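You operate a simulated robot arm through the tools that you are given. There is no shell and no other tool. Be economical: measure what you need, move in short steps, check, and stop when the job is done.

Carry out the task below with a simulated robot arm. There is one attempt and no reset: what you move stays moved.

## Task
Hold the valve marked 75 in the clamp, close it, then stand it in the leak tester.
Fine: Free the clamp again and slide the clear hood over the valve.

The check looks at the end state, three seconds after you hand in, the way a careful person would. Anything else that was tipped, shoved, dropped, spilled or broken makes it a failure.

## Robot
A 7-joint arm with a two-finger parallel gripper, fixed in place. Base frame: the origin is at the foot of the arm, x ahead of it, y to its left, z up; the work surface is at about z = 0.85. Readings come in m, degrees, newtons and seconds.
With the tool pointing down near the work surface it reaches from about 0.24 to 0.68 m from the base axis. Its first joint turns from -66.0 to 66.0 degrees. Payload 2.4 kg.
The tool frame sits at the grasp point between the pads (the TCP): z along the fingers, y along the line on which they close. The tips reach 0.03 m beyond it. The gripper opens to 0.094 m. The fingers are 0.028 m wide and 0.01 m thick; the gripper's body (0.05 by 0.096 m) begins 0.055 m behind the TCP.
Orientation is told as [roll, pitch, yaw] about the base's x, y, z axes, in that order, counted from this pose: with the fingers straight down and closing along the base's y, the tool's x points along the base's -x, its y along +y and its z along -z.

## Interface
- The arm moves only by the tool drive_tool. Its arguments are lists of equal length, an entry for each row: "turn": the turn, a rotation vector about the tool's x, y, z in degrees, a list of three; "travel": the shift along the tool's x, y, z in cm, a list of three; "jaw": the opening, from 0 (shut) to 1 (fully open). In form: {"turn": [[wx, wy, wz], ...], "travel": [[x, y, z], ...], "jaw": [jaw, ...]}. A call has 1 to 20 rows; each row shifts and turns the commanded pose from where the row before left it, along the tool's axes as they then stand. A row lasts 0.2 s, in which the tool goes at most 0.05 m and 8.6 degrees; a call with a longer step from one row to the next is refused whole, and so is a gripper value outside its range. Where a pose cannot be reached the arm comes as near as it can. A force on the tool above 40 N (or 10 N above the force at the start of the call, whichever is more), or a blocked arm, ends the call early, and 0.2 s more pass. Each finger travels about 0.153 m/s and halts on what it meets, pressing with about 39 N; the grip force reading is that of the motor and also rises with nothing between the fingers. The clock runs only during rows and for 0.2 s after the last one: add rows that do not move to give the fingers time. The reply holds the time, the measured pose of the TCP, the force on the tool along the base axes, the opening and the grip force, in the units named above and with some noise, with the torque about the TCP (base axes, N m) and any sound that the robot's microphone picked up, and new pictures: "show" is both (left out), scene, wrist or none.
- Cameras (640 x 400 px; columns grow to the right, rows downward): "scene" is fixed at [0.0229, 0.4563, 1.4454]; the picture's right is [-0.87, -0.48, 0.00], its down [-0.29, 0.52, -0.80] and it looks along [0.39, -0.70, -0.59] (base axes); focal length 335 px, centre (320, 200). "wrist" rides on the gripper at [0.076, 0.014, -0.102] in the tool frame; the picture's right is [-0.18, 0.98, 0.00], its down [-0.75, -0.14, -0.64] and it looks along [-0.63, -0.12, 0.77] (tool axes); focal length 243 px, centre (320, 200). There is no depth. A picture from a camera that has moved, and an enlarged one, comes with that camera's place and axes in the base frame and with its lens. The place of the scene camera against the robot may be out by one fixed shift of up to 0.012 m in any direction.
- close_up(camera, box): a new picture of the part [left, top, right, bottom] of that camera's present view, enlarged. The clock stands still meanwhile.
- hand_in(): hands the job in; it is judged then, once.

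Work in short steps. Places have to be worked out from the pictures, the camera data and where the tool is seen: move nearer, look again, correct. Check each grasp and each placing, and mend what went wrong. You have 120 turns and 200 pictures in all, those below and enlarged ones among them. Open the gripper and draw the arm clear of the work before you hand the job in, unless the task says otherwise; then end with one line.

The tools are called after "Request:" as a command line: name --argument value ..., lists and objects as JSON in quotes. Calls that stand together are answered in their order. drive_tool: Moves the arm, as the interface text tells. Its arguments: {"type":"object","properties":{"turn":{"type":"array","items":{"type":"array","items":{"type":"number"}}},"travel":{"type":"array","items":{"type":"array","items":{"type":"number"}}},"jaw":{"type":"array","items":{"type":"number"}},"show":{"type":"string","enum":["both","scene","wrist","none"]}},"required":["turn","travel","jaw"]} The other tools are called the same way: close_up (camera, box) takes an enlarged picture of a part of a camera's view; hand_in () hands the job in.

At the start:

```text
time_s: 0.0
tool_pos: [0.3225, 0.1275, 1.2346]
tool_rot: [0.0, -0.1, 0.0]
force: [0.2, -0.3, -0.9]
ft_torque: [0.0, 0.01, -0.02]
gripper_width: 0.0941
gripper_force: 0.1
```

scene: 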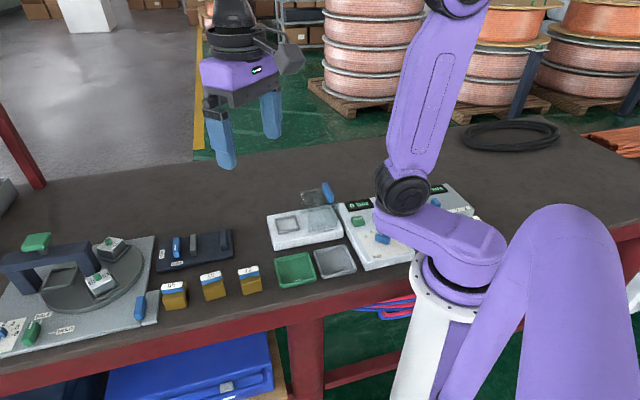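
wrist: 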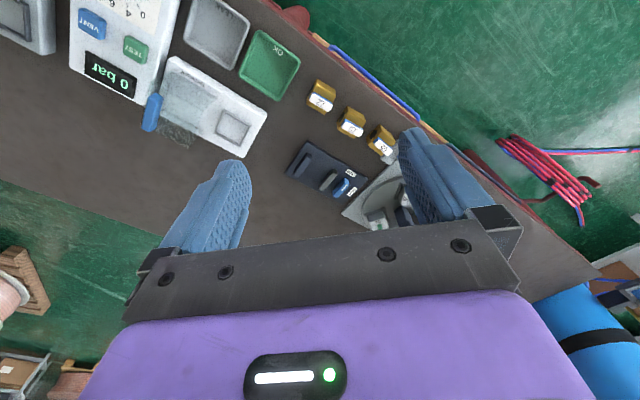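

I start by enlarging the scene view to identify the valves, clamp and tester.

Request:
close_up --camera "scene" --box '[140, 220, 280, 310]'

Request:
close_up --camera "scene" --box '[0, 220, 160, 360]'

Request:
close_up --camera "scene" --box '[260, 170, 490, 300]'

Request:
close_up --camera "wrist" --box '[280, 70, 430, 240]'

Request:
close_up --camera "wrist" --box '[50, 0, 310, 170]'

```text
4.44 times, centred on (210, 265) of scene
camera zoom: at [0.0229, 0.4563, 1.4454], right [-0.87, -0.48, 0.0], down [-0.29, 0.52, -0.8], along [0.39, -0.7, -0.59], focal length 1490 px, centre (809, -89)
```

zoom: 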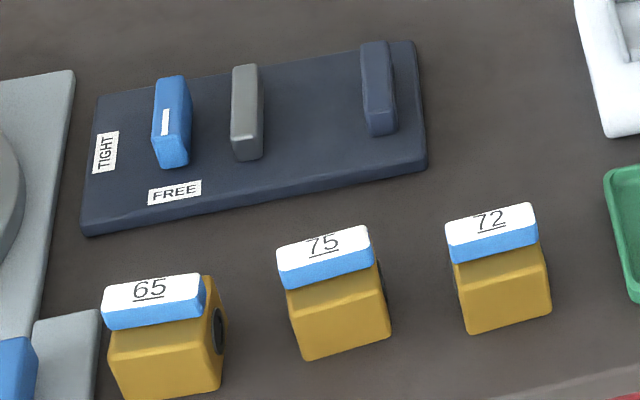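

```text
2.86 times, centred on (80, 290) of scene
camera zoom: at [0.0229, 0.4563, 1.4454], right [-0.87, -0.48, 0.0], down [-0.29, 0.52, -0.8], along [0.39, -0.7, -0.59], focal length 958 px, centre (1006, -57)
```

zoom: 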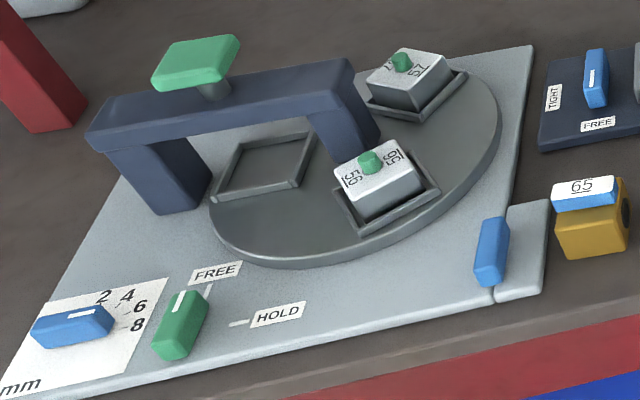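

```text
2.78 times, centred on (375, 235) of scene
camera zoom: at [0.0229, 0.4563, 1.4454], right [-0.87, -0.48, 0.0], down [-0.29, 0.52, -0.8], along [0.39, -0.7, -0.59], focal length 933 px, centre (167, 103)
```

zoom: 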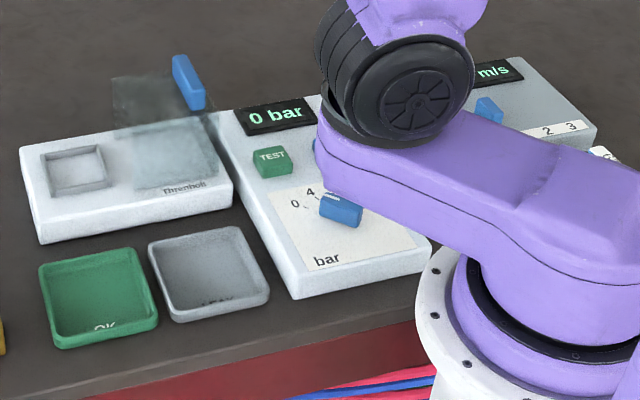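

```text
2.35 times, centred on (355, 155) of wrist
camera zoom: at [0.2468, 0.1403, 1.3366], right [0.18, 0.98, 0.0], down [0.75, -0.14, 0.64], along [0.63, -0.12, -0.77], focal length 571 px, centre (238, 306)
```

zoom: 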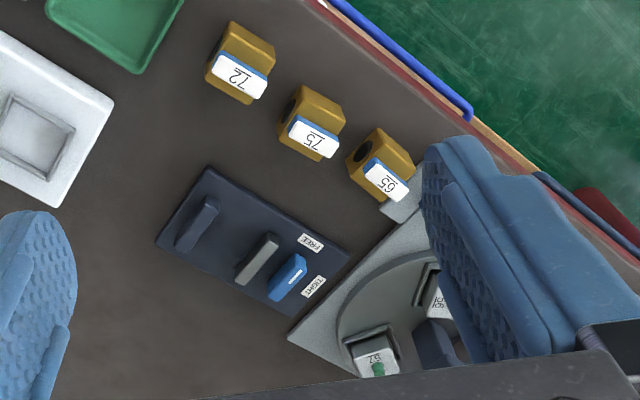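

```text
2.35 times, centred on (180, 85) of wrist
camera zoom: at [0.2468, 0.1403, 1.3366], right [0.18, 0.98, 0.0], down [0.75, -0.14, 0.64], along [0.63, -0.12, -0.77], focal length 571 px, centre (649, 471)
```

zoom: 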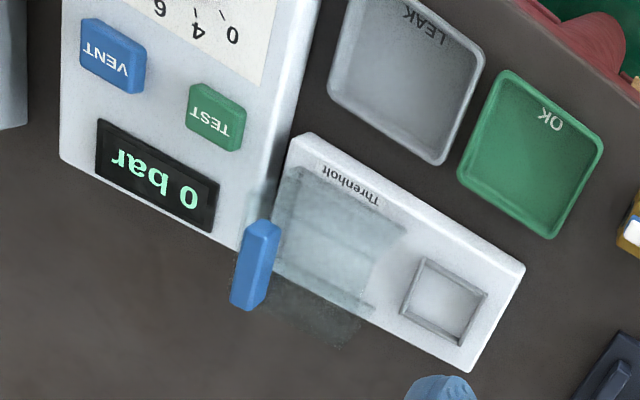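

The vise has a blue FREE/TIGHT knob, a grey moving jaw and a navy fixed jaw. Valve 75 sits near (0.45, 0.16). I move nearer for a good look.

Request:
drive_tool --turn '[[0, 0, 0], [0, 0, 0], [0, 0, 0], [0, 0, 0], [0, 0, 0], [0, 0, 0]]' --travel '[[-1.5, 0.2, 3.7], [-1.5, 0.2, 3.7], [-1.5, 0.2, 3.7], [-1.5, 0.2, 3.7], [-1.5, 0.2, 3.7], [0, 0, 0]]' --jaw '[1, 1, 1, 1, 1, 1]'

```text
time_s: 1.4
tool_pos: [0.3982, 0.1392, 1.0485]
tool_rot: [0.0, -0.1, 0.0]
force: [0.0, 0.2, 0.3]
ft_torque: [0.01, 0.01, 0.01]
gripper_width: 0.0939
gripper_force: 0.1
camera wrist: at [0.3218, 0.1509, 1.1507], right [0.18, 0.98, 0.0], down [0.75, -0.14, 0.64], along [0.63, -0.12, -0.77], focal length 243 px, centre (320, 200)
```

scene: 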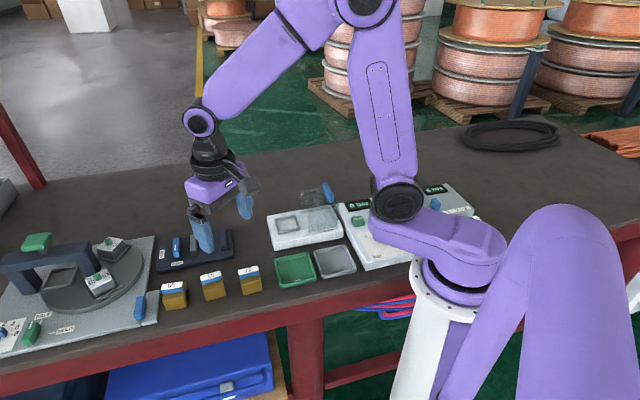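
wrist: 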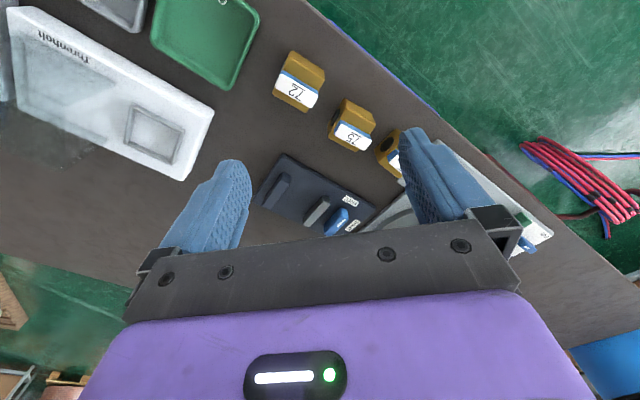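

Request:
close_up --camera "wrist" --box '[240, 40, 420, 240]'

Request:
close_up --camera "scene" --box '[150, 255, 270, 320]'

```text
2.00 times, centred on (330, 140) of wrist
camera zoom: at [0.3218, 0.1509, 1.1507], right [0.18, 0.98, 0.0], down [0.75, -0.14, 0.64], along [0.63, -0.12, -0.77], focal length 485 px, centre (300, 320)
```

zoom: 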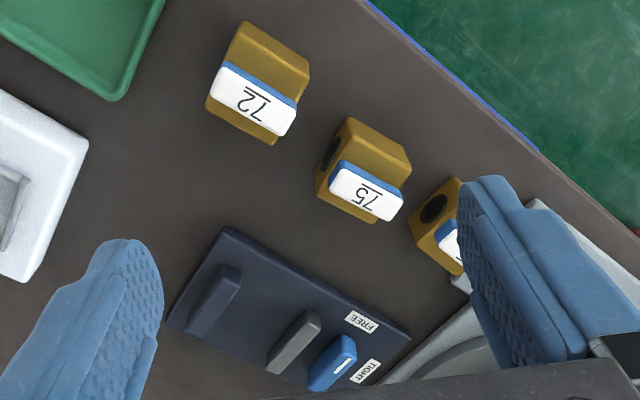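

```text
5.33 times, centred on (210, 288) of scene
camera zoom: at [0.0229, 0.4563, 1.4454], right [-0.87, -0.48, 0.0], down [-0.29, 0.52, -0.8], along [0.39, -0.7, -0.59], focal length 1788 px, centre (907, -267)
```

zoom: 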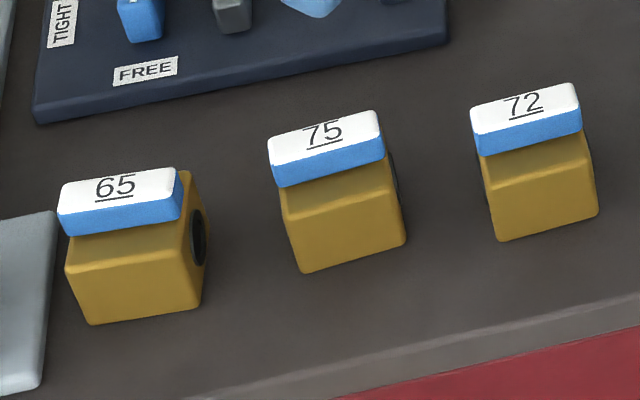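

Handles lie parallel to the bores, so the valves are open. Valve 75 is at about (0.445, 0.164), handle direction about 51° from x. I hover above it with the fingers turned to close on its plain sides.

Request:
drive_tool --turn '[[0, 0, 0], [0, 0, 0], [0, 0, -8.5], [0, 0, -8.5], [0, 0, -8.5], [0, 0, -8.5], [0, 0, -8.5], [0, 0, -8.5], [0, 0, 0]]' --travel '[[-2.35, 1.25, 1.75], [-2.35, 1.25, 1.75], [0, 0, 0], [0, 0, 0], [0, 0, 0], [0, 0, 0], [0, 0, 0], [0, 0, 0], [0, 0, 0]]' --jaw '[1, 1, 1, 1, 1, 1, 1, 1, 1]'

```text
time_s: 3.4
tool_pos: [0.4456, 0.1624, 1.014]
tool_rot: [0.0, 0.0, 51.1]
force: [0.0, 0.0, 0.6]
ft_torque: [-0.01, -0.04, -0.01]
gripper_width: 0.0943
gripper_force: 0.1
camera wrist: at [0.3861, 0.1111, 1.1161], right [-0.65, 0.76, 0.0], down [0.58, 0.5, 0.64], along [0.49, 0.42, -0.77], focal length 243 px, centre (320, 200)
```

scene: 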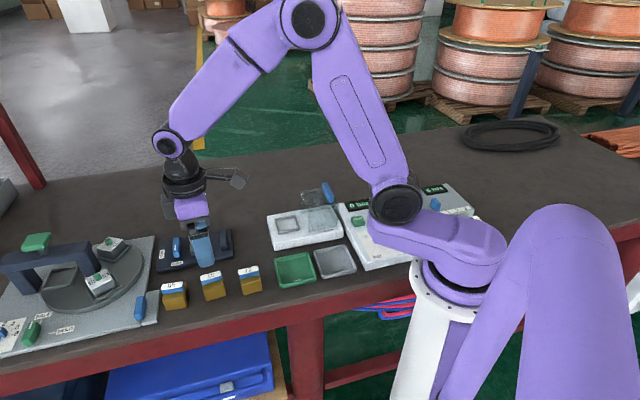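
wrist: 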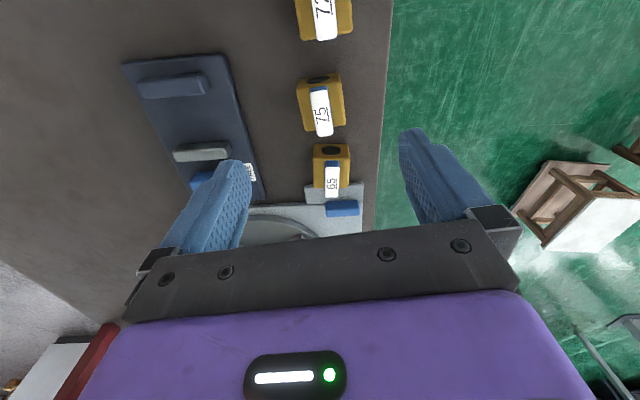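

Request:
close_up --camera "wrist" --box '[240, 40, 400, 140]'

Request:
close_up --camera "wrist" --box '[110, 40, 290, 210]'

```text
4.00 times, centred on (320, 90) of wrist
camera zoom: at [0.3861, 0.1111, 1.1161], right [-0.65, 0.76, 0.0], down [0.58, 0.5, 0.64], along [0.49, 0.42, -0.77], focal length 970 px, centre (320, 640)
```

zoom: 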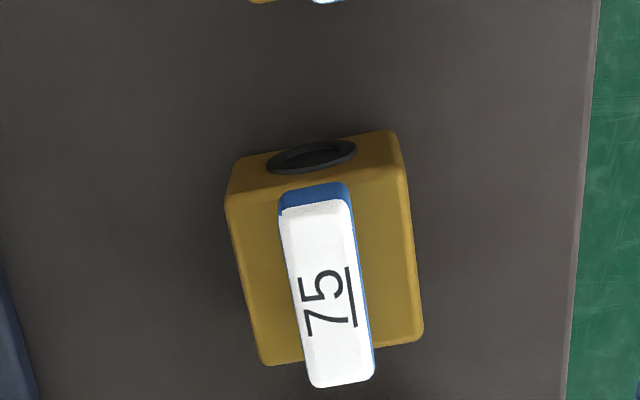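

```text
2.35 times, centred on (200, 125) of wrist
camera zoom: at [0.3861, 0.1111, 1.1161], right [-0.65, 0.76, 0.0], down [0.58, 0.5, 0.64], along [0.49, 0.42, -0.77], focal length 571 px, centre (602, 376)
```

zoom: 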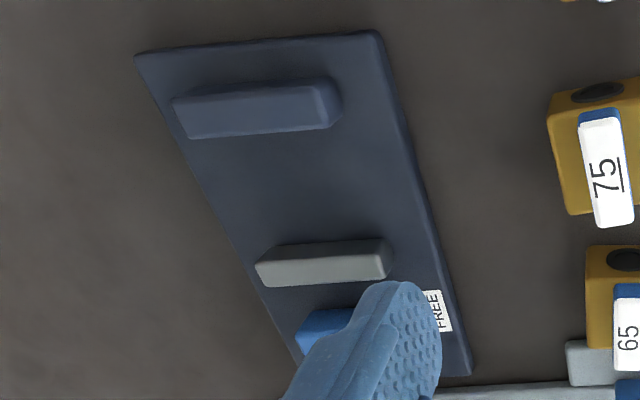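

Valve 75 is at (0.447, 0.166), body about 4 cm square and yaw about 51°. Before grasping, I look at the vise from above to measure it.

Request:
drive_tool --turn '[[0, 0, 0], [0, 0, 0], [0, 0, 0], [0, 0, 0]]' --travel '[[-0.32, -4.2, -0.7], [-0.32, -4.2, -0.7], [-0.32, -4.2, -0.7], [0, 0, 0]]' --jaw '[1, 1, 1, 1]' --show "wrist"

Request:
close_up --camera "wrist" --box '[220, 30, 420, 230]'

```text
time_s: 4.4
tool_pos: [0.548, 0.0913, 1.0371]
tool_rot: [0.0, 0.0, 51.0]
force: [0.1, 0.5, -0.1]
ft_torque: [0.02, -0.01, 0.03]
gripper_width: 0.0941
gripper_force: 0.0
camera wrist: at [0.4897, 0.0389, 1.139], right [-0.65, 0.76, 0.0], down [0.58, 0.5, 0.64], along [0.49, 0.42, -0.77], focal length 243 px, centre (320, 200)
```

wrist: 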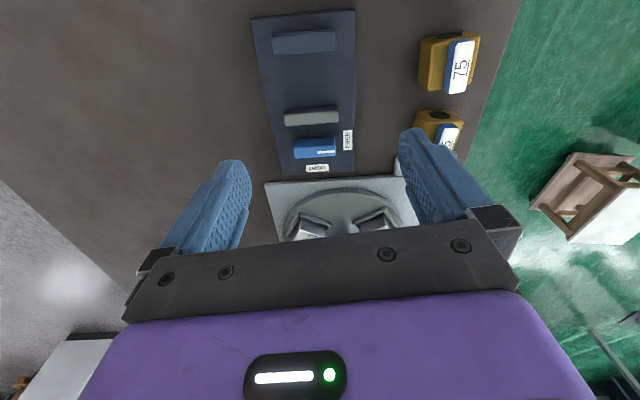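

```text
2.00 times, centred on (320, 130) of wrist
camera zoom: at [0.4897, 0.0389, 1.139], right [-0.65, 0.76, 0.0], down [0.58, 0.5, 0.64], along [0.49, 0.42, -0.77], focal length 485 px, centre (320, 340)
```

zoom: 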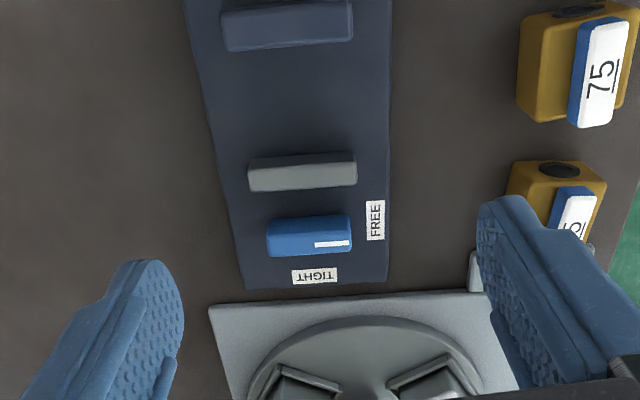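

Request:
close_up --camera "wrist" --box '[240, 0, 370, 80]'

Request:
close_up --camera "wrist" --box '[250, 90, 380, 180]'

Request:
close_up --camera "scene" --box '[150, 220, 250, 280]'

```text
4.92 times, centred on (305, 40) of wrist
camera zoom: at [0.4897, 0.0389, 1.139], right [-0.65, 0.76, 0.0], down [0.58, 0.5, 0.64], along [0.49, 0.42, -0.77], focal length 1194 px, centre (394, 988)
```

zoom: 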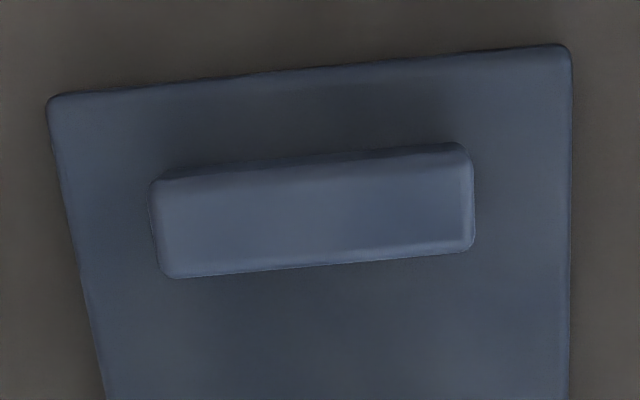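

```text
4.44 times, centred on (315, 135) of wrist
camera zoom: at [0.4897, 0.0389, 1.139], right [-0.65, 0.76, 0.0], down [0.58, 0.5, 0.64], along [0.49, 0.42, -0.77], focal length 1078 px, centre (342, 489)
```

zoom: 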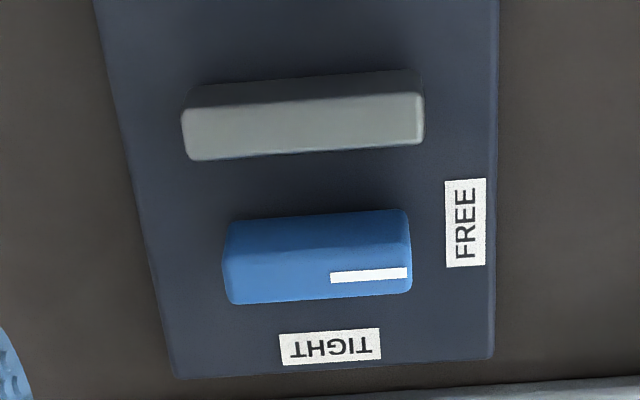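

```text
6.40 times, centred on (200, 250) of scene
camera zoom: at [0.0229, 0.4563, 1.4454], right [-0.87, -0.48, 0.0], down [-0.29, 0.52, -0.8], along [0.39, -0.7, -0.59], focal length 2146 px, centre (1088, -120)
```

zoom: 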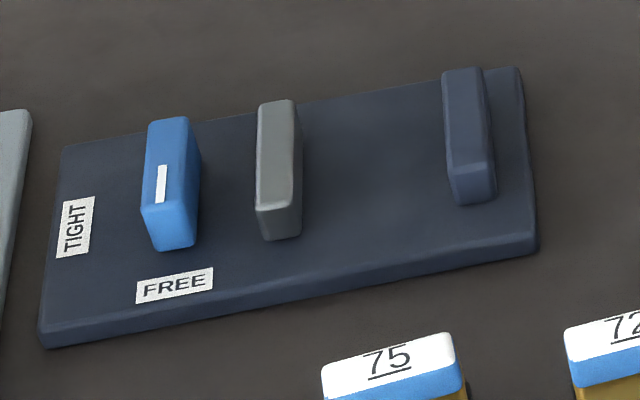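

Vise: jaws are about 1.5 cm high with a 5.7 cm gap centred near (0.549, 0.074) and axis at 45°. The knob turns clockwise by 90° to TIGHT. Now I go back over valve 75 and come down around it.

Request:
drive_tool --turn '[[0, 0, 0], [0, 0, 0], [0, 0, 0], [0, 0, 0], [0, 0, 0], [0, 0, 0], [0, 0, 0]]' --travel '[[0.23, 4.19, 0], [0.23, 4.19, 0], [0.23, 4.19, 0], [0, 0, 3.73], [0, 0, 3.73], [0, 0, 3.73], [0, 0, 0]]' --jaw '[1, 1, 1, 1, 1, 1, 1]'

```text
time_s: 6.0
tool_pos: [0.4495, 0.1652, 0.9254]
tool_rot: [0.1, 0.0, 50.9]
force: [-0.1, -0.7, -0.3]
ft_torque: [0.04, 0.0, 0.0]
gripper_width: 0.094
gripper_force: 0.1
camera wrist: at [0.3898, 0.1132, 1.0265], right [-0.65, 0.76, 0.0], down [0.58, 0.5, 0.64], along [0.49, 0.42, -0.77], focal length 243 px, centre (320, 200)
```

scene: 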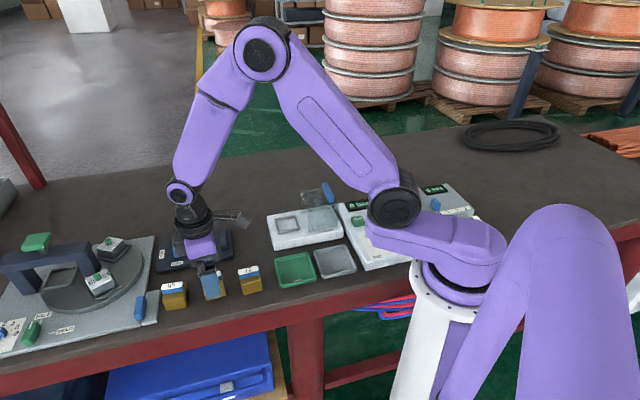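
wrist: 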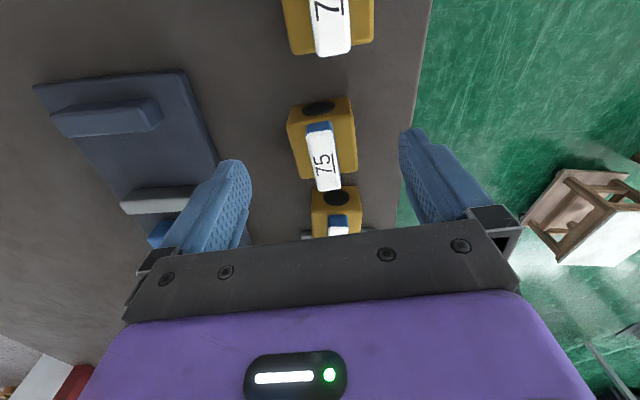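

The valve is centred between the fingers. I go down the last 4 cm with a small correction and close.

Request:
drive_tool --turn '[[0, 0, 0], [0, 0, 0], [0, 0, 0], [0, 0, 0], [0, 0, 0], [0, 0, 0]]' --travel '[[0.4, 0.18, 2.1], [0, 0, 2.0], [0, 0, 0], [0, 0, 0], [0, 0, 0], [0, 0, 0]]' --jaw '[1, 1, 1, 0.3, 0.3, 0.3]'

```text
time_s: 7.4
tool_pos: [0.4432, 0.1619, 0.8852]
tool_rot: [0.0, 0.0, 51.1]
force: [-0.1, 1.1, 0.4]
ft_torque: [0.04, -0.09, 0.01]
gripper_width: 0.0464
gripper_force: 38.9
camera wrist: at [0.3844, 0.1106, 0.9856], right [-0.65, 0.76, 0.0], down [0.58, 0.5, 0.64], along [0.49, 0.42, -0.77], focal length 243 px, centre (320, 200)
```

scene: 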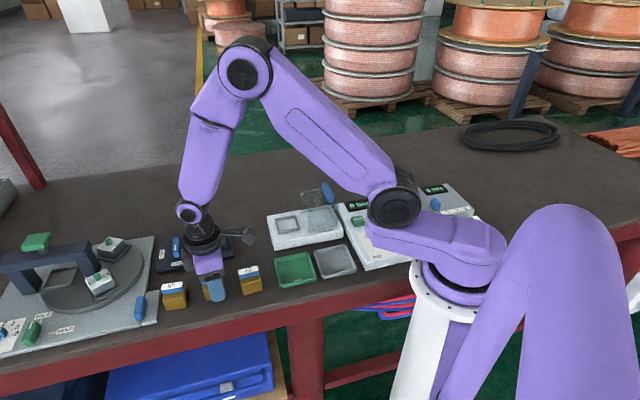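
wrist: 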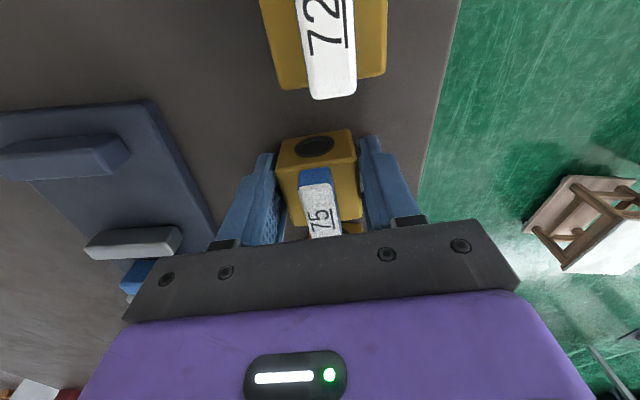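

Request:
close_up --camera "wrist" --box '[200, 100, 440, 250]'

Request:
close_up --camera "scene" --box '[150, 230, 270, 320]'

```text
2.67 times, centred on (320, 175) of wrist
camera zoom: at [0.3844, 0.1106, 0.9856], right [-0.65, 0.76, 0.0], down [0.58, 0.5, 0.64], along [0.49, 0.42, -0.77], focal length 647 px, centre (320, 267)
```

zoom: 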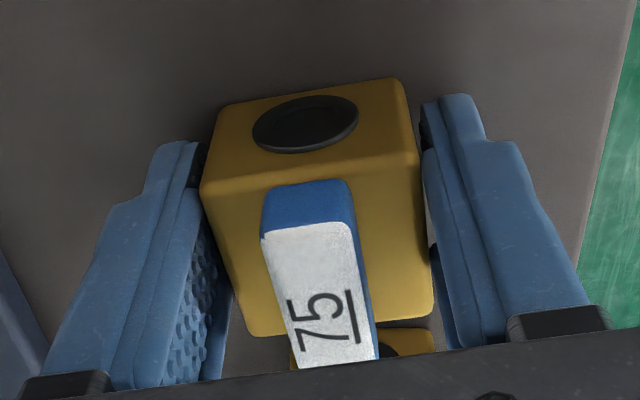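

```text
4.44 times, centred on (210, 275) of scene
camera zoom: at [0.0229, 0.4563, 1.4454], right [-0.87, -0.48, 0.0], down [-0.29, 0.52, -0.8], along [0.39, -0.7, -0.59], focal length 1490 px, centre (809, -133)
```

zoom: 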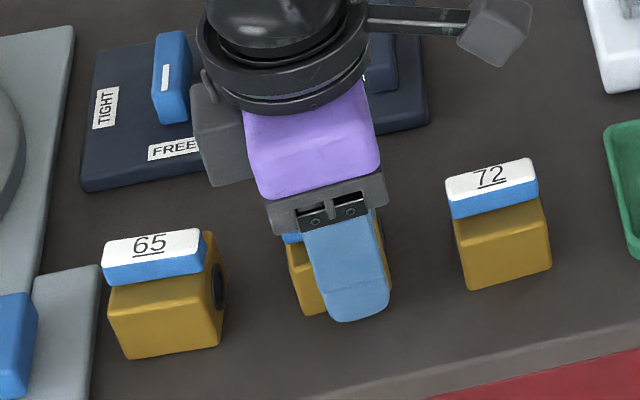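

The valve is held (width 46 mm, 39 N) and is parallel to the fingers. I lift it, turn to 45° and carry it over the vise gap.

Request:
drive_tool --turn '[[0, 0, 0], [0, 0, 0], [0, 0, 6.1], [0, 0, 0], [0, 0, 0], [0, 0, 0], [0, 0, 0], [0, 0, 0]]' --travel '[[0, 0, -3], [0, 0, -4], [0, 0, 0], [-0.12, -3.44, 0], [-0.12, -3.44, 0], [-0.12, -3.44, 0], [-0.12, -3.44, 0], [0, 0, 0]]' --jaw '[0.3, 0.3, 0.3, 0.3, 0.3, 0.3, 0.3, 0.3]'

Request:
close_up --camera "wrist" --box '[200, 80, 440, 250]'

Request:
close_up --camera "scene" --box '[130, 200, 270, 300]'

```text
time_s: 9.2
tool_pos: [0.5436, 0.0667, 0.9524]
tool_rot: [0.0, 0.0, 44.8]
force: [-0.3, 0.3, -3.8]
ft_torque: [0.01, -0.01, -0.01]
gripper_width: 0.0463
gripper_force: 38.6
camera wrist: at [0.4796, 0.0213, 1.0531], right [-0.56, 0.83, 0.0], down [0.63, 0.43, 0.64], along [0.53, 0.36, -0.77], focal length 243 px, centre (320, 200)
```

scene: 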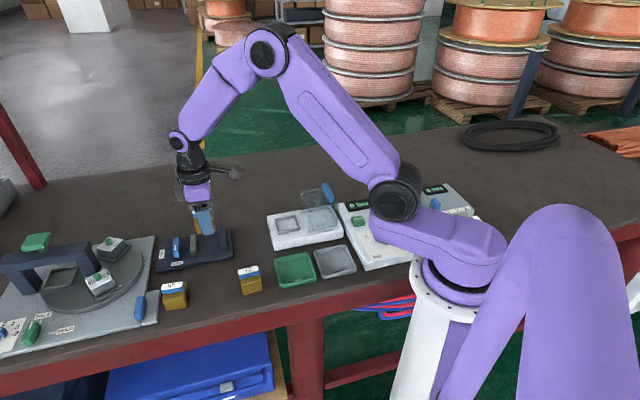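
wrist: 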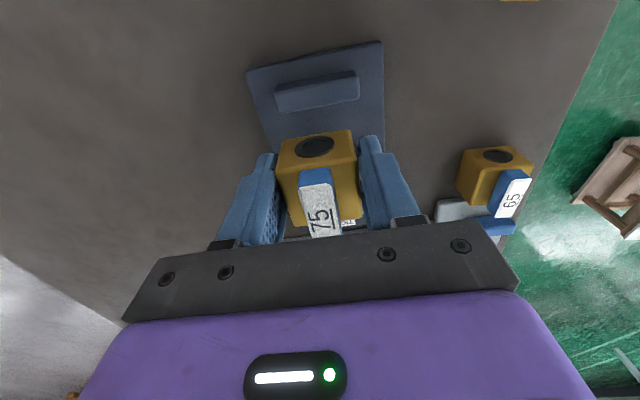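

```text
2.35 times, centred on (320, 165) of wrist
camera zoom: at [0.4796, 0.0213, 1.0531], right [-0.56, 0.83, 0.0], down [0.63, 0.43, 0.64], along [0.53, 0.36, -0.77], focal length 571 px, centre (320, 282)
```

zoom: 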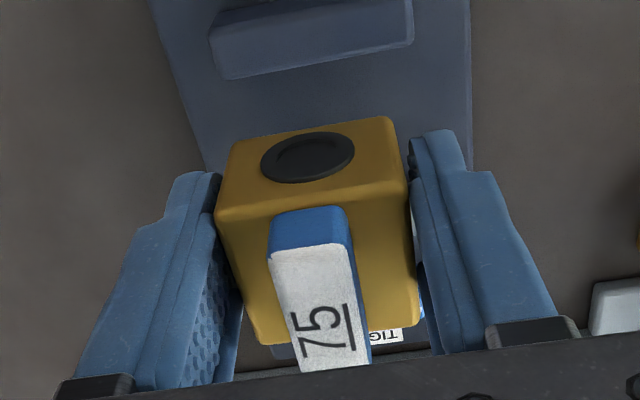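

```text
4.00 times, centred on (200, 250) of scene
camera zoom: at [0.023, 0.4563, 1.4454], right [-0.87, -0.48, 0.0], down [-0.29, 0.52, -0.8], along [0.39, -0.7, -0.6], focal length 1341 px, centre (800, 0)
```

zoom: 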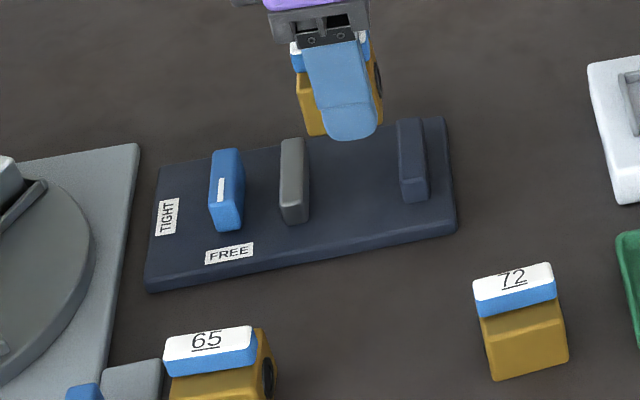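

The navy jaw edge is parallel to the tool and only about 1.5–5 mm from the valve's near face. I shift 6 mm away to centre in the gap, then descend to just above the plate.

Request:
drive_tool --turn '[[0, 0, 0], [0, 0, 0], [0, 0, 0], [0, 0, 0]]' --travel '[[-0.6, 0.1, 0], [0, 0, 2.5], [0, 0, 2.3], [0, 0, 0]]' --jaw '[0.3, 0.3, 0.3, 0.3]' --show "wrist"

Request:
close_up --camera "wrist" --box '[200, 80, 440, 250]'

Request:
close_up --camera "scene" --box '[130, 200, 270, 300]'

```text
time_s: 10.2
tool_pos: [0.5471, 0.0734, 0.9038]
tool_rot: [0.0, 0.1, 44.9]
force: [-0.7, -0.3, -3.9]
ft_torque: [-0.02, 0.02, 0.0]
gripper_width: 0.0464
gripper_force: 39.2
camera wrist: at [0.4834, 0.0278, 1.0059], right [-0.56, 0.83, 0.0], down [0.63, 0.43, 0.64], along [0.53, 0.36, -0.77], focal length 243 px, centre (320, 200)
```

wrist: 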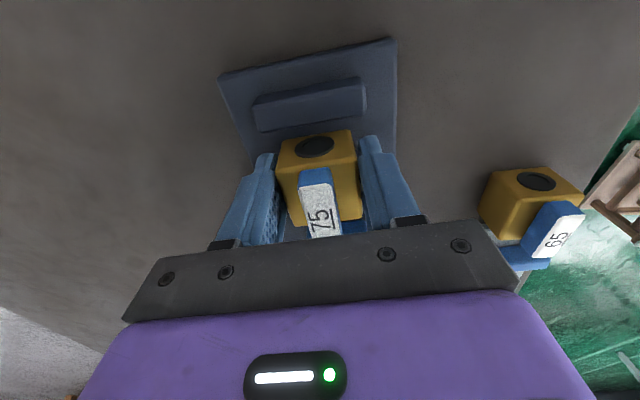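

```text
2.35 times, centred on (320, 165) of wrist
camera zoom: at [0.4834, 0.0278, 1.0059], right [-0.56, 0.83, 0.0], down [0.63, 0.43, 0.64], along [0.53, 0.36, -0.77], focal length 571 px, centre (320, 282)
```

zoom: 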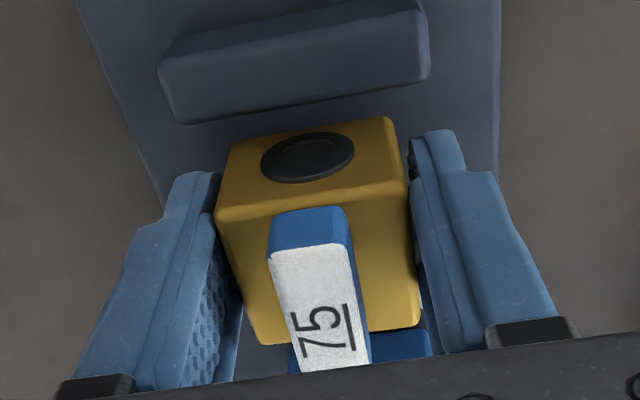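

```text
4.00 times, centred on (200, 250) of scene
camera zoom: at [0.0229, 0.4563, 1.4454], right [-0.87, -0.48, 0.0], down [-0.29, 0.52, -0.8], along [0.39, -0.7, -0.6], focal length 1341 px, centre (800, 0)
```

zoom: 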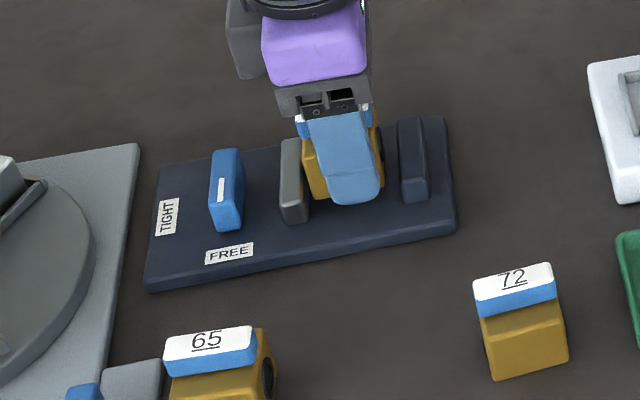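

The gap to the navy jaw is about 9 mm and to the grey jaw perhaps 4 mm. I shift 2 mm back and lower gently to the plate.

Request:
drive_tool --turn '[[0, 0, 0], [0, 0, 0], [0, 0, 0], [0, 0, 0]]' --travel '[[0.25, 0, 0.2], [0, 0, 0.4], [0, 0, 0.2], [0, 0, 0]]' --jaw '[0.3, 0.3, 0.3, 0.3]' --show "none"

Request:
close_up --camera "scene" --box '[160, 210, 250, 280]'

```text
time_s: 11.2
tool_pos: [0.5446, 0.0723, 0.8962]
tool_rot: [0.0, 0.0, 44.9]
force: [-0.1, 0.2, -4.6]
ft_torque: [0.01, -0.02, 0.0]
gripper_width: 0.0461
gripper_force: 39.2
```

```text
5.71 times, centred on (205, 245) of scene
camera zoom: at [0.0229, 0.4563, 1.4454], right [-0.87, -0.48, 0.0], down [-0.29, 0.52, -0.8], along [0.39, -0.7, -0.6], focal length 1916 px, centre (977, -57)
```

zoom: 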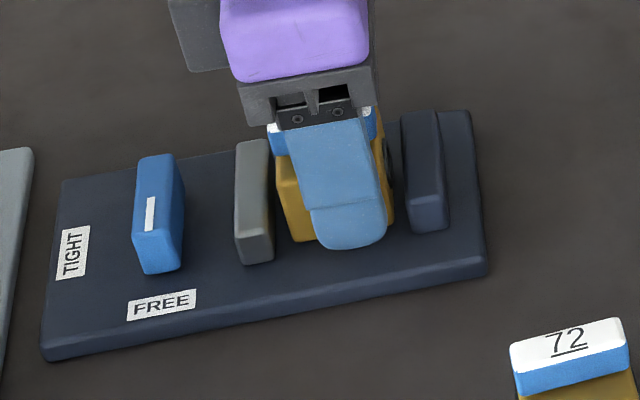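

Gaps look even. I keep lowering in 1 mm steps until the force shows contact.

Request:
drive_tool --turn '[[0, 0, 0], [0, 0, 0]]' --travel '[[0, 0, 0.12], [0, 0, 0]]' --jaw '[0.3, 0.3]' --show "none"

Request:
drive_tool --turn '[[0, 0, 0], [0, 0, 0]]' --travel '[[0, 0, 0.12], [0, 0, 0]]' --jaw '[0.3, 0.3]' --show "none"

```text
time_s: 11.8
tool_pos: [0.5443, 0.072, 0.8953]
tool_rot: [0.0, 0.1, 44.9]
force: [-1.5, 1.0, 1.8]
ft_torque: [-0.02, -0.06, -0.02]
gripper_width: 0.046
gripper_force: 39.3
```

```text
time_s: 12.4
tool_pos: [0.5442, 0.0716, 0.8961]
tool_rot: [0.1, -0.1, 44.9]
force: [-9.8, 1.2, 28.3]
ft_torque: [-0.21, 0.32, -0.04]
gripper_width: 0.0463
gripper_force: 39.3
```

Contact with the plate is felt. I ease off, open, and rise to look.

Request:
drive_tool --turn '[[0, 0, 0], [0, 0, 0], [0, 0, 0], [0, 0, 0], [0, 0, 0], [0, 0, 0], [0, 0, 0]]' --travel '[[0, 0, -0.13], [0, 0, 0], [0, 0, 0], [0, 0, -2], [0, 0, -4], [0, 0, -4], [0, 0, 0]]' --jaw '[0.3, 0.8, 0.8, 0.8, 0.8, 0.8, 0.8]'

Request:
close_up --camera "wrist" --box '[220, 40, 420, 230]'

Request:
close_up --camera "scene" --box '[150, 210, 250, 280]'

```text
time_s: 14.0
tool_pos: [0.5444, 0.0721, 0.9951]
tool_rot: [0.0, 0.1, 44.9]
force: [0.7, 1.0, 1.3]
ft_torque: [-0.01, 0.0, -0.02]
gripper_width: 0.0751
gripper_force: 0.2
camera wrist: at [0.4817, 0.0268, 1.0972], right [-0.56, 0.83, 0.0], down [0.63, 0.43, 0.64], along [0.53, 0.36, -0.77], focal length 243 px, centre (320, 200)
```

scene: 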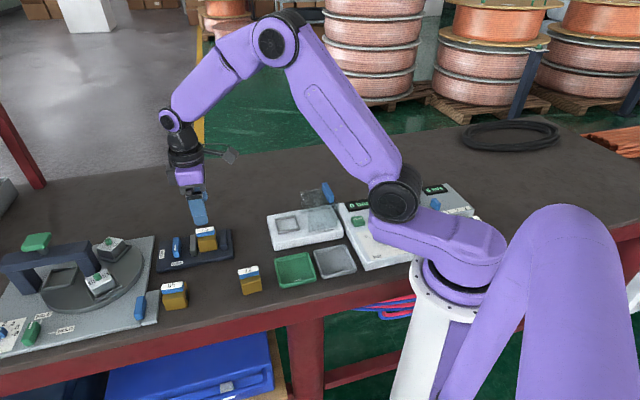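
wrist: 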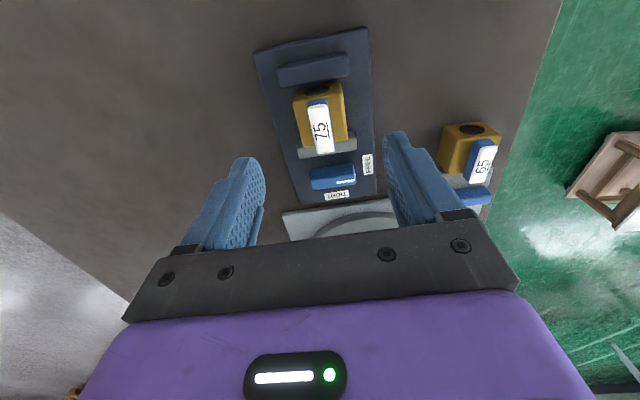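

```text
2.11 times, centred on (320, 135) of wrist
camera zoom: at [0.4817, 0.0268, 1.0972], right [-0.56, 0.83, 0.0], down [0.63, 0.43, 0.64], along [0.53, 0.36, -0.77], focal length 511 px, centre (320, 337)
```

zoom: 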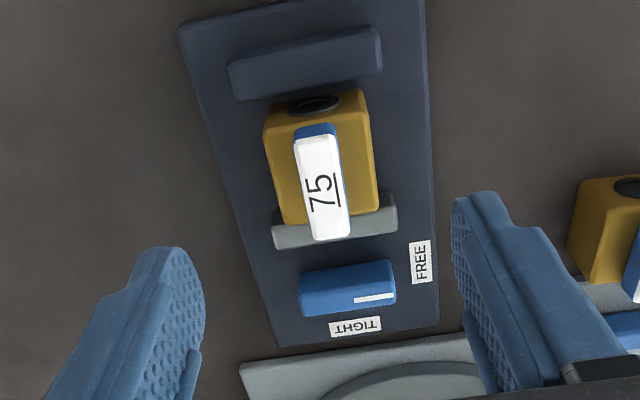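

```text
5.71 times, centred on (200, 245) of scene
camera zoom: at [0.0229, 0.4563, 1.4454], right [-0.87, -0.48, 0.0], down [-0.29, 0.52, -0.8], along [0.39, -0.7, -0.59], focal length 1916 px, centre (1006, -57)
```

zoom: 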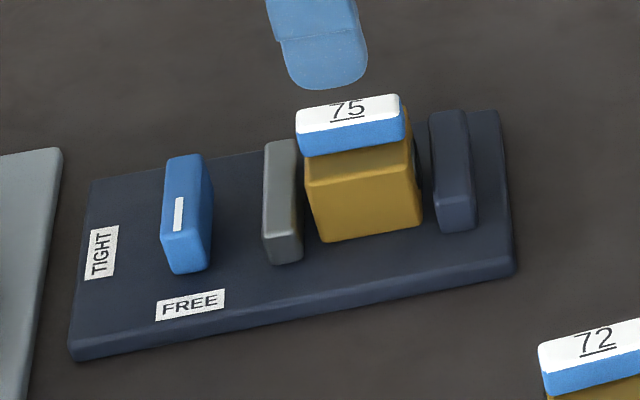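

The valve stands squarely between the jaws. Next is the knob at about (0.596, 0.125). I move above it and turn the gripper so the fingers straddle the bar's narrow width.

Request:
drive_tool --turn '[[0, 0, 0], [0, 0, 0], [0, 0, -8.2], [0, 0, -8.2], [0, 0, -8.2], [0, 0, -8.2], [0, 0, -8.2], [0, 0, -8.2], [0, 0, -8.2], [0, 0, -8.2], [0, 0, -8.2], [0, 0, -8.2], [0, 0, -8.1], [0, 0, 0]]' --travel '[[-3.7, 0.08, 0], [-3.7, 0.08, 0], [0, 0, 0], [0, 0, 0], [0, 0, 0], [0, 0, 0], [0, 0, 0], [0, 0, 0], [0, 0, 0], [0, 0, 0], [0, 0, 0], [0, 0, 0], [0, 0, 0], [0, 0, 0]]' --jaw '[0.8, 0.8, 0.6, 0.4, 0.4, 0.4, 0.4, 0.4, 0.4, 0.4, 0.4, 0.4, 0.4, 0.4]'

Request:
close_up --camera "wrist" --box '[200, 60, 440, 240]'

```text
time_s: 17.0
tool_pos: [0.5957, 0.1253, 0.9962]
tool_rot: [-0.1, -0.1, 135.1]
force: [-0.5, 0.7, -0.4]
ft_torque: [0.02, -0.01, 0.03]
gripper_width: 0.0377
gripper_force: 0.1
camera wrist: at [0.6405, 0.0592, 1.0977], right [-0.82, -0.57, 0.0], down [-0.43, 0.63, 0.64], along [-0.36, 0.53, -0.77], focal length 243 px, centre (320, 200)
```

scene: 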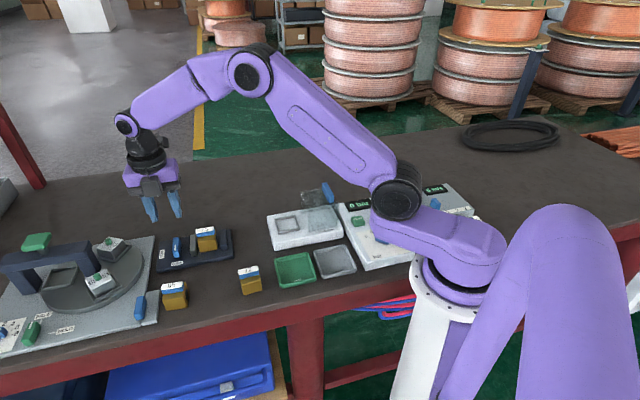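
wrist: 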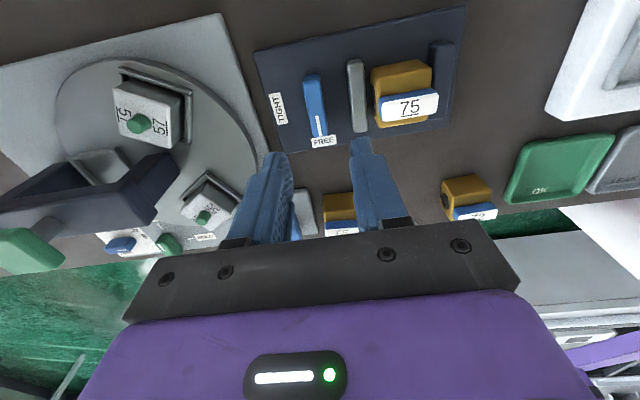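

```text
2.22 times, centred on (320, 150) of wrist
camera zoom: at [0.6405, 0.0592, 1.0977], right [-0.82, -0.57, 0.0], down [-0.43, 0.63, 0.64], along [-0.36, 0.53, -0.77], focal length 539 px, centre (320, 311)
```

zoom: 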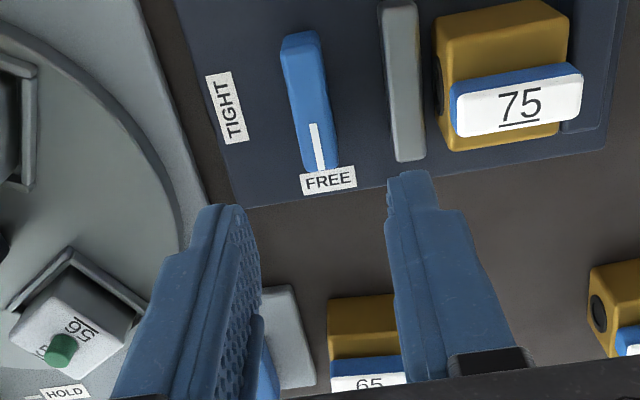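

The knob centre is 2.6 mm/−2.8 mm off in tool x/y, and the grey jaw is 30 mm away. I narrow the opening a little, correct, and descend to just above the knob.

Request:
drive_tool --turn '[[0, 0, 0], [0, 0, 0], [0, 0, 0], [0, 0, 0]]' --travel '[[0.26, -0.28, 2.0], [0, 0, 3], [0, 0, 2], [0, 0, 0]]' --jaw '[0.34, 0.34, 0.34, 0.34]' --show "wrist"

Request:
close_up --camera "wrist" --box '[220, 80, 420, 240]'

Request:
close_up --camera "scene" --box '[130, 190, 250, 280]'

```text
time_s: 18.0
tool_pos: [0.5987, 0.124, 0.9263]
tool_rot: [0.0, 0.0, 135.1]
force: [-0.1, 0.0, -0.3]
ft_torque: [0.02, 0.0, 0.04]
gripper_width: 0.0321
gripper_force: 0.1
camera wrist: at [0.6437, 0.0589, 1.0275], right [-0.83, -0.56, 0.0], down [-0.43, 0.63, 0.64], along [-0.36, 0.53, -0.77], focal length 243 px, centre (320, 200)
```

wrist: 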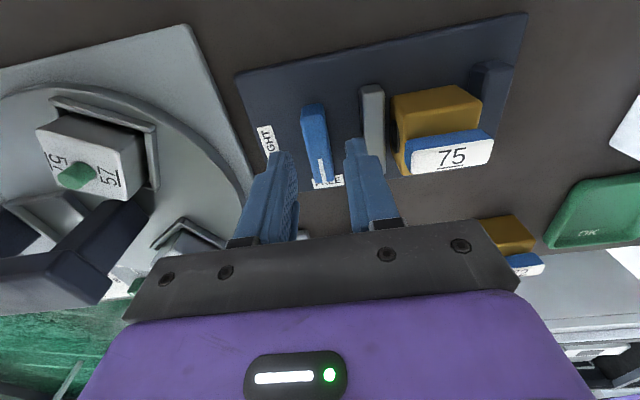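

```text
2.50 times, centred on (320, 160) of wrist
camera zoom: at [0.6437, 0.0589, 1.0275], right [-0.83, -0.56, 0.0], down [-0.43, 0.63, 0.64], along [-0.36, 0.53, -0.77], focal length 606 px, centre (320, 300)
```

zoom: 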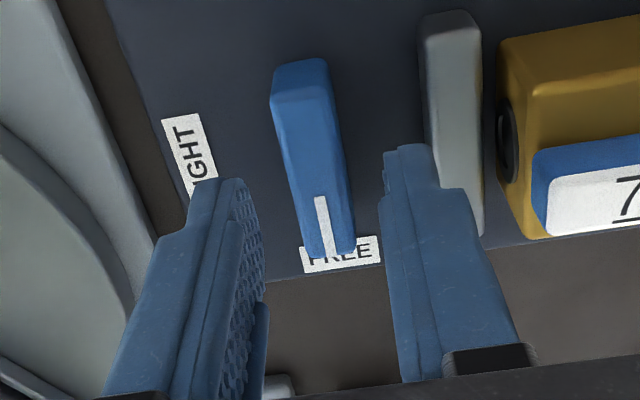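

```text
4.44 times, centred on (190, 235) of scene
camera zoom: at [0.0229, 0.4563, 1.4454], right [-0.87, -0.48, 0.0], down [-0.29, 0.52, -0.8], along [0.39, -0.7, -0.59], focal length 1490 px, centre (898, 44)
```

zoom: 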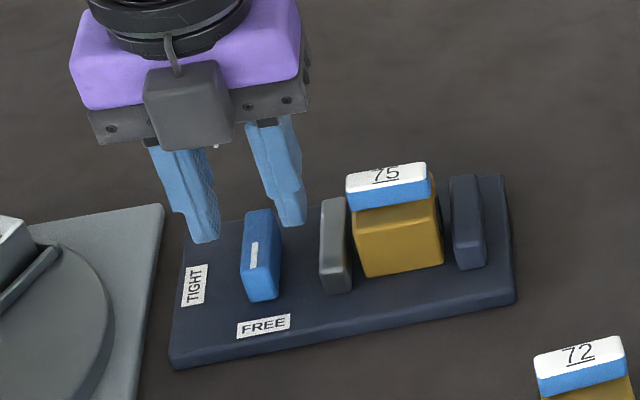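

The knob is centred between the fingers. I descend 3 cm and close on it.

Request:
drive_tool --turn '[[0, 0, 0], [0, 0, 0], [0, 0, 0], [0, 0, 0], [0, 0, 0], [0, 0, 0]]' --travel '[[0, -0.1, 1.5], [0, 0, 1.6], [0, 0, 0], [0, 0, 0], [0, 0, 0], [0, 0, 0]]' --jaw '[0.34, 0.34, 0.34, 0.1, 0.1, 0.1]' --show "wrist"

Request:
close_up --camera "scene" --box '[130, 190, 250, 280]'

```text
time_s: 19.4
tool_pos: [0.5997, 0.1246, 0.8947]
tool_rot: [0.0, -0.2, 135.0]
force: [-7.2, -4.1, 0.0]
ft_torque: [0.05, -0.14, 0.01]
gripper_width: 0.015
gripper_force: 44.8
camera wrist: at [0.6446, 0.0598, 0.9964], right [-0.83, -0.56, 0.0], down [-0.43, 0.63, 0.64], along [-0.36, 0.53, -0.77], focal length 243 px, centre (320, 200)
```

wrist: 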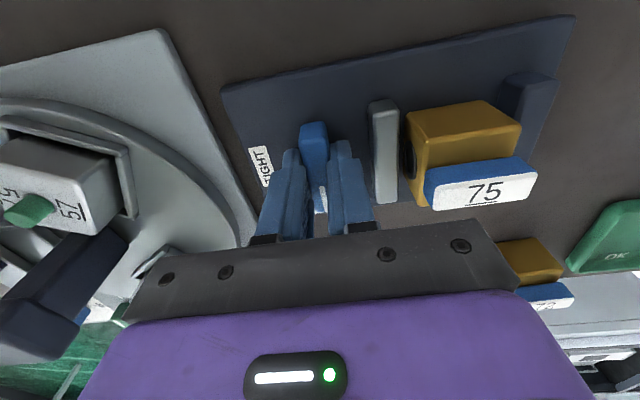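

```text
4.44 times, centred on (190, 235) of scene
camera zoom: at [0.0227, 0.4562, 1.4455], right [-0.87, -0.48, 0.0], down [-0.29, 0.52, -0.8], along [0.39, -0.7, -0.59], focal length 1490 px, centre (898, 44)
```

zoom: 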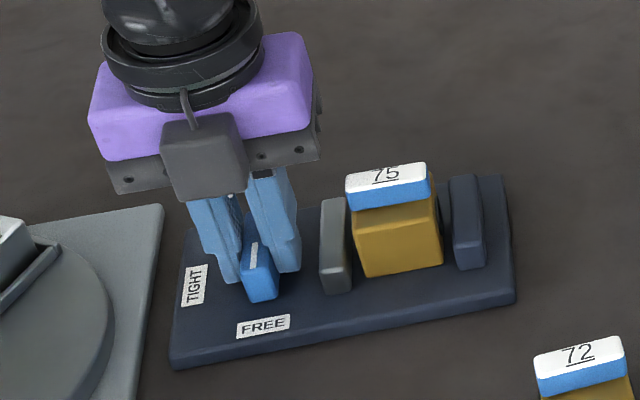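

The knob is gripped (15 mm). I begin turning it clockwise toward TIGHT, watching the force.

Request:
drive_tool --turn '[[0, 0, 8], [0, 0, 8], [0, 0, 8], [0, 0, 8], [0, 0, 0]]' --travel '[[0, 0, 0], [0, 0, 0], [0, 0, 0], [0, 0, 0], [0, 0, 0]]' --jaw '[0.1, 0.1, 0.1, 0.1, 0.1]' --show "none"

Request:
close_up --camera "scene" --box '[130, 190, 250, 280]'

```text
time_s: 20.6
tool_pos: [0.6002, 0.1255, 0.8948]
tool_rot: [0.1, 0.0, 102.8]
force: [-10.0, -5.2, 0.5]
ft_torque: [1.34, 0.35, -0.03]
gripper_width: 0.0147
gripper_force: 45.0
```

```text
4.44 times, centred on (190, 235) of scene
camera zoom: at [0.0226, 0.4561, 1.4455], right [-0.87, -0.48, 0.0], down [-0.29, 0.52, -0.8], along [0.39, -0.7, -0.6], focal length 1490 px, centre (898, 44)
```

zoom: 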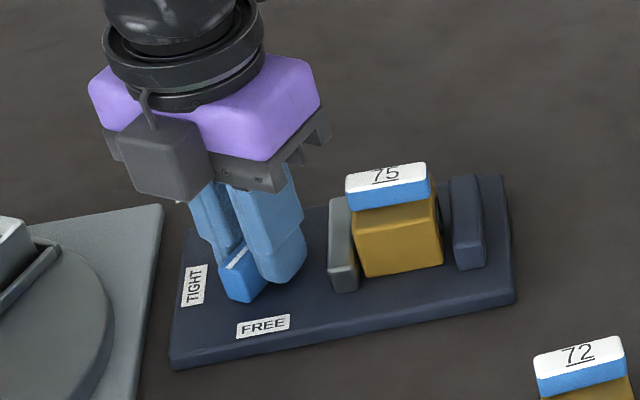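

The jaw is moving and the force is modest. I continue to the full 90°.

Request:
drive_tool --turn '[[0, 0, 8.3], [0, 0, 8.3], [0, 0, 8.3], [0, 0, 8.3], [0, 0, 8.3], [0, 0, 8.3], [0, 0, 8], [0, 0, 0]]' --travel '[[0, 0, 0], [0, 0, 0], [0, 0, 0], [0, 0, 0], [0, 0, 0], [0, 0, 0], [0, 0, 0], [0, 0, 0]]' --jaw '[0.1, 0.1, 0.1, 0.1, 0.1, 0.1, 0.1, 0.1]' --show "wrist"

Request:
close_up --camera "scene" --box '[130, 190, 250, 280]'

```text
time_s: 22.4
tool_pos: [0.5989, 0.1253, 0.8947]
tool_rot: [0.1, 0.3, 45.2]
force: [-20.1, -6.8, 7.4]
ft_torque: [0.28, -0.37, 0.0]
gripper_width: 0.0148
gripper_force: 45.0
camera wrist: at [0.536, 0.08, 0.9967], right [-0.57, 0.82, 0.0], down [0.63, 0.43, 0.64], along [0.53, 0.36, -0.77], focal length 243 px, centre (320, 200)
```

wrist: 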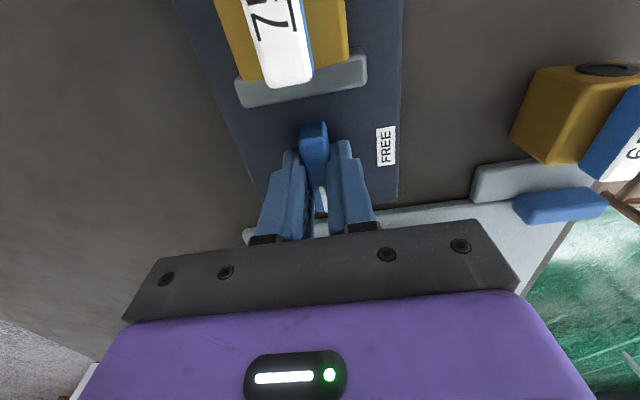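

```text
4.44 times, centred on (190, 235) of scene
camera zoom: at [0.0222, 0.4561, 1.4455], right [-0.87, -0.48, 0.0], down [-0.29, 0.52, -0.8], along [0.39, -0.7, -0.59], focal length 1490 px, centre (898, 44)
```

zoom: 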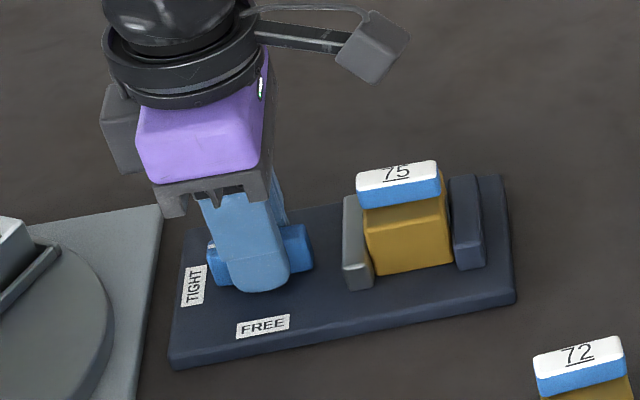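

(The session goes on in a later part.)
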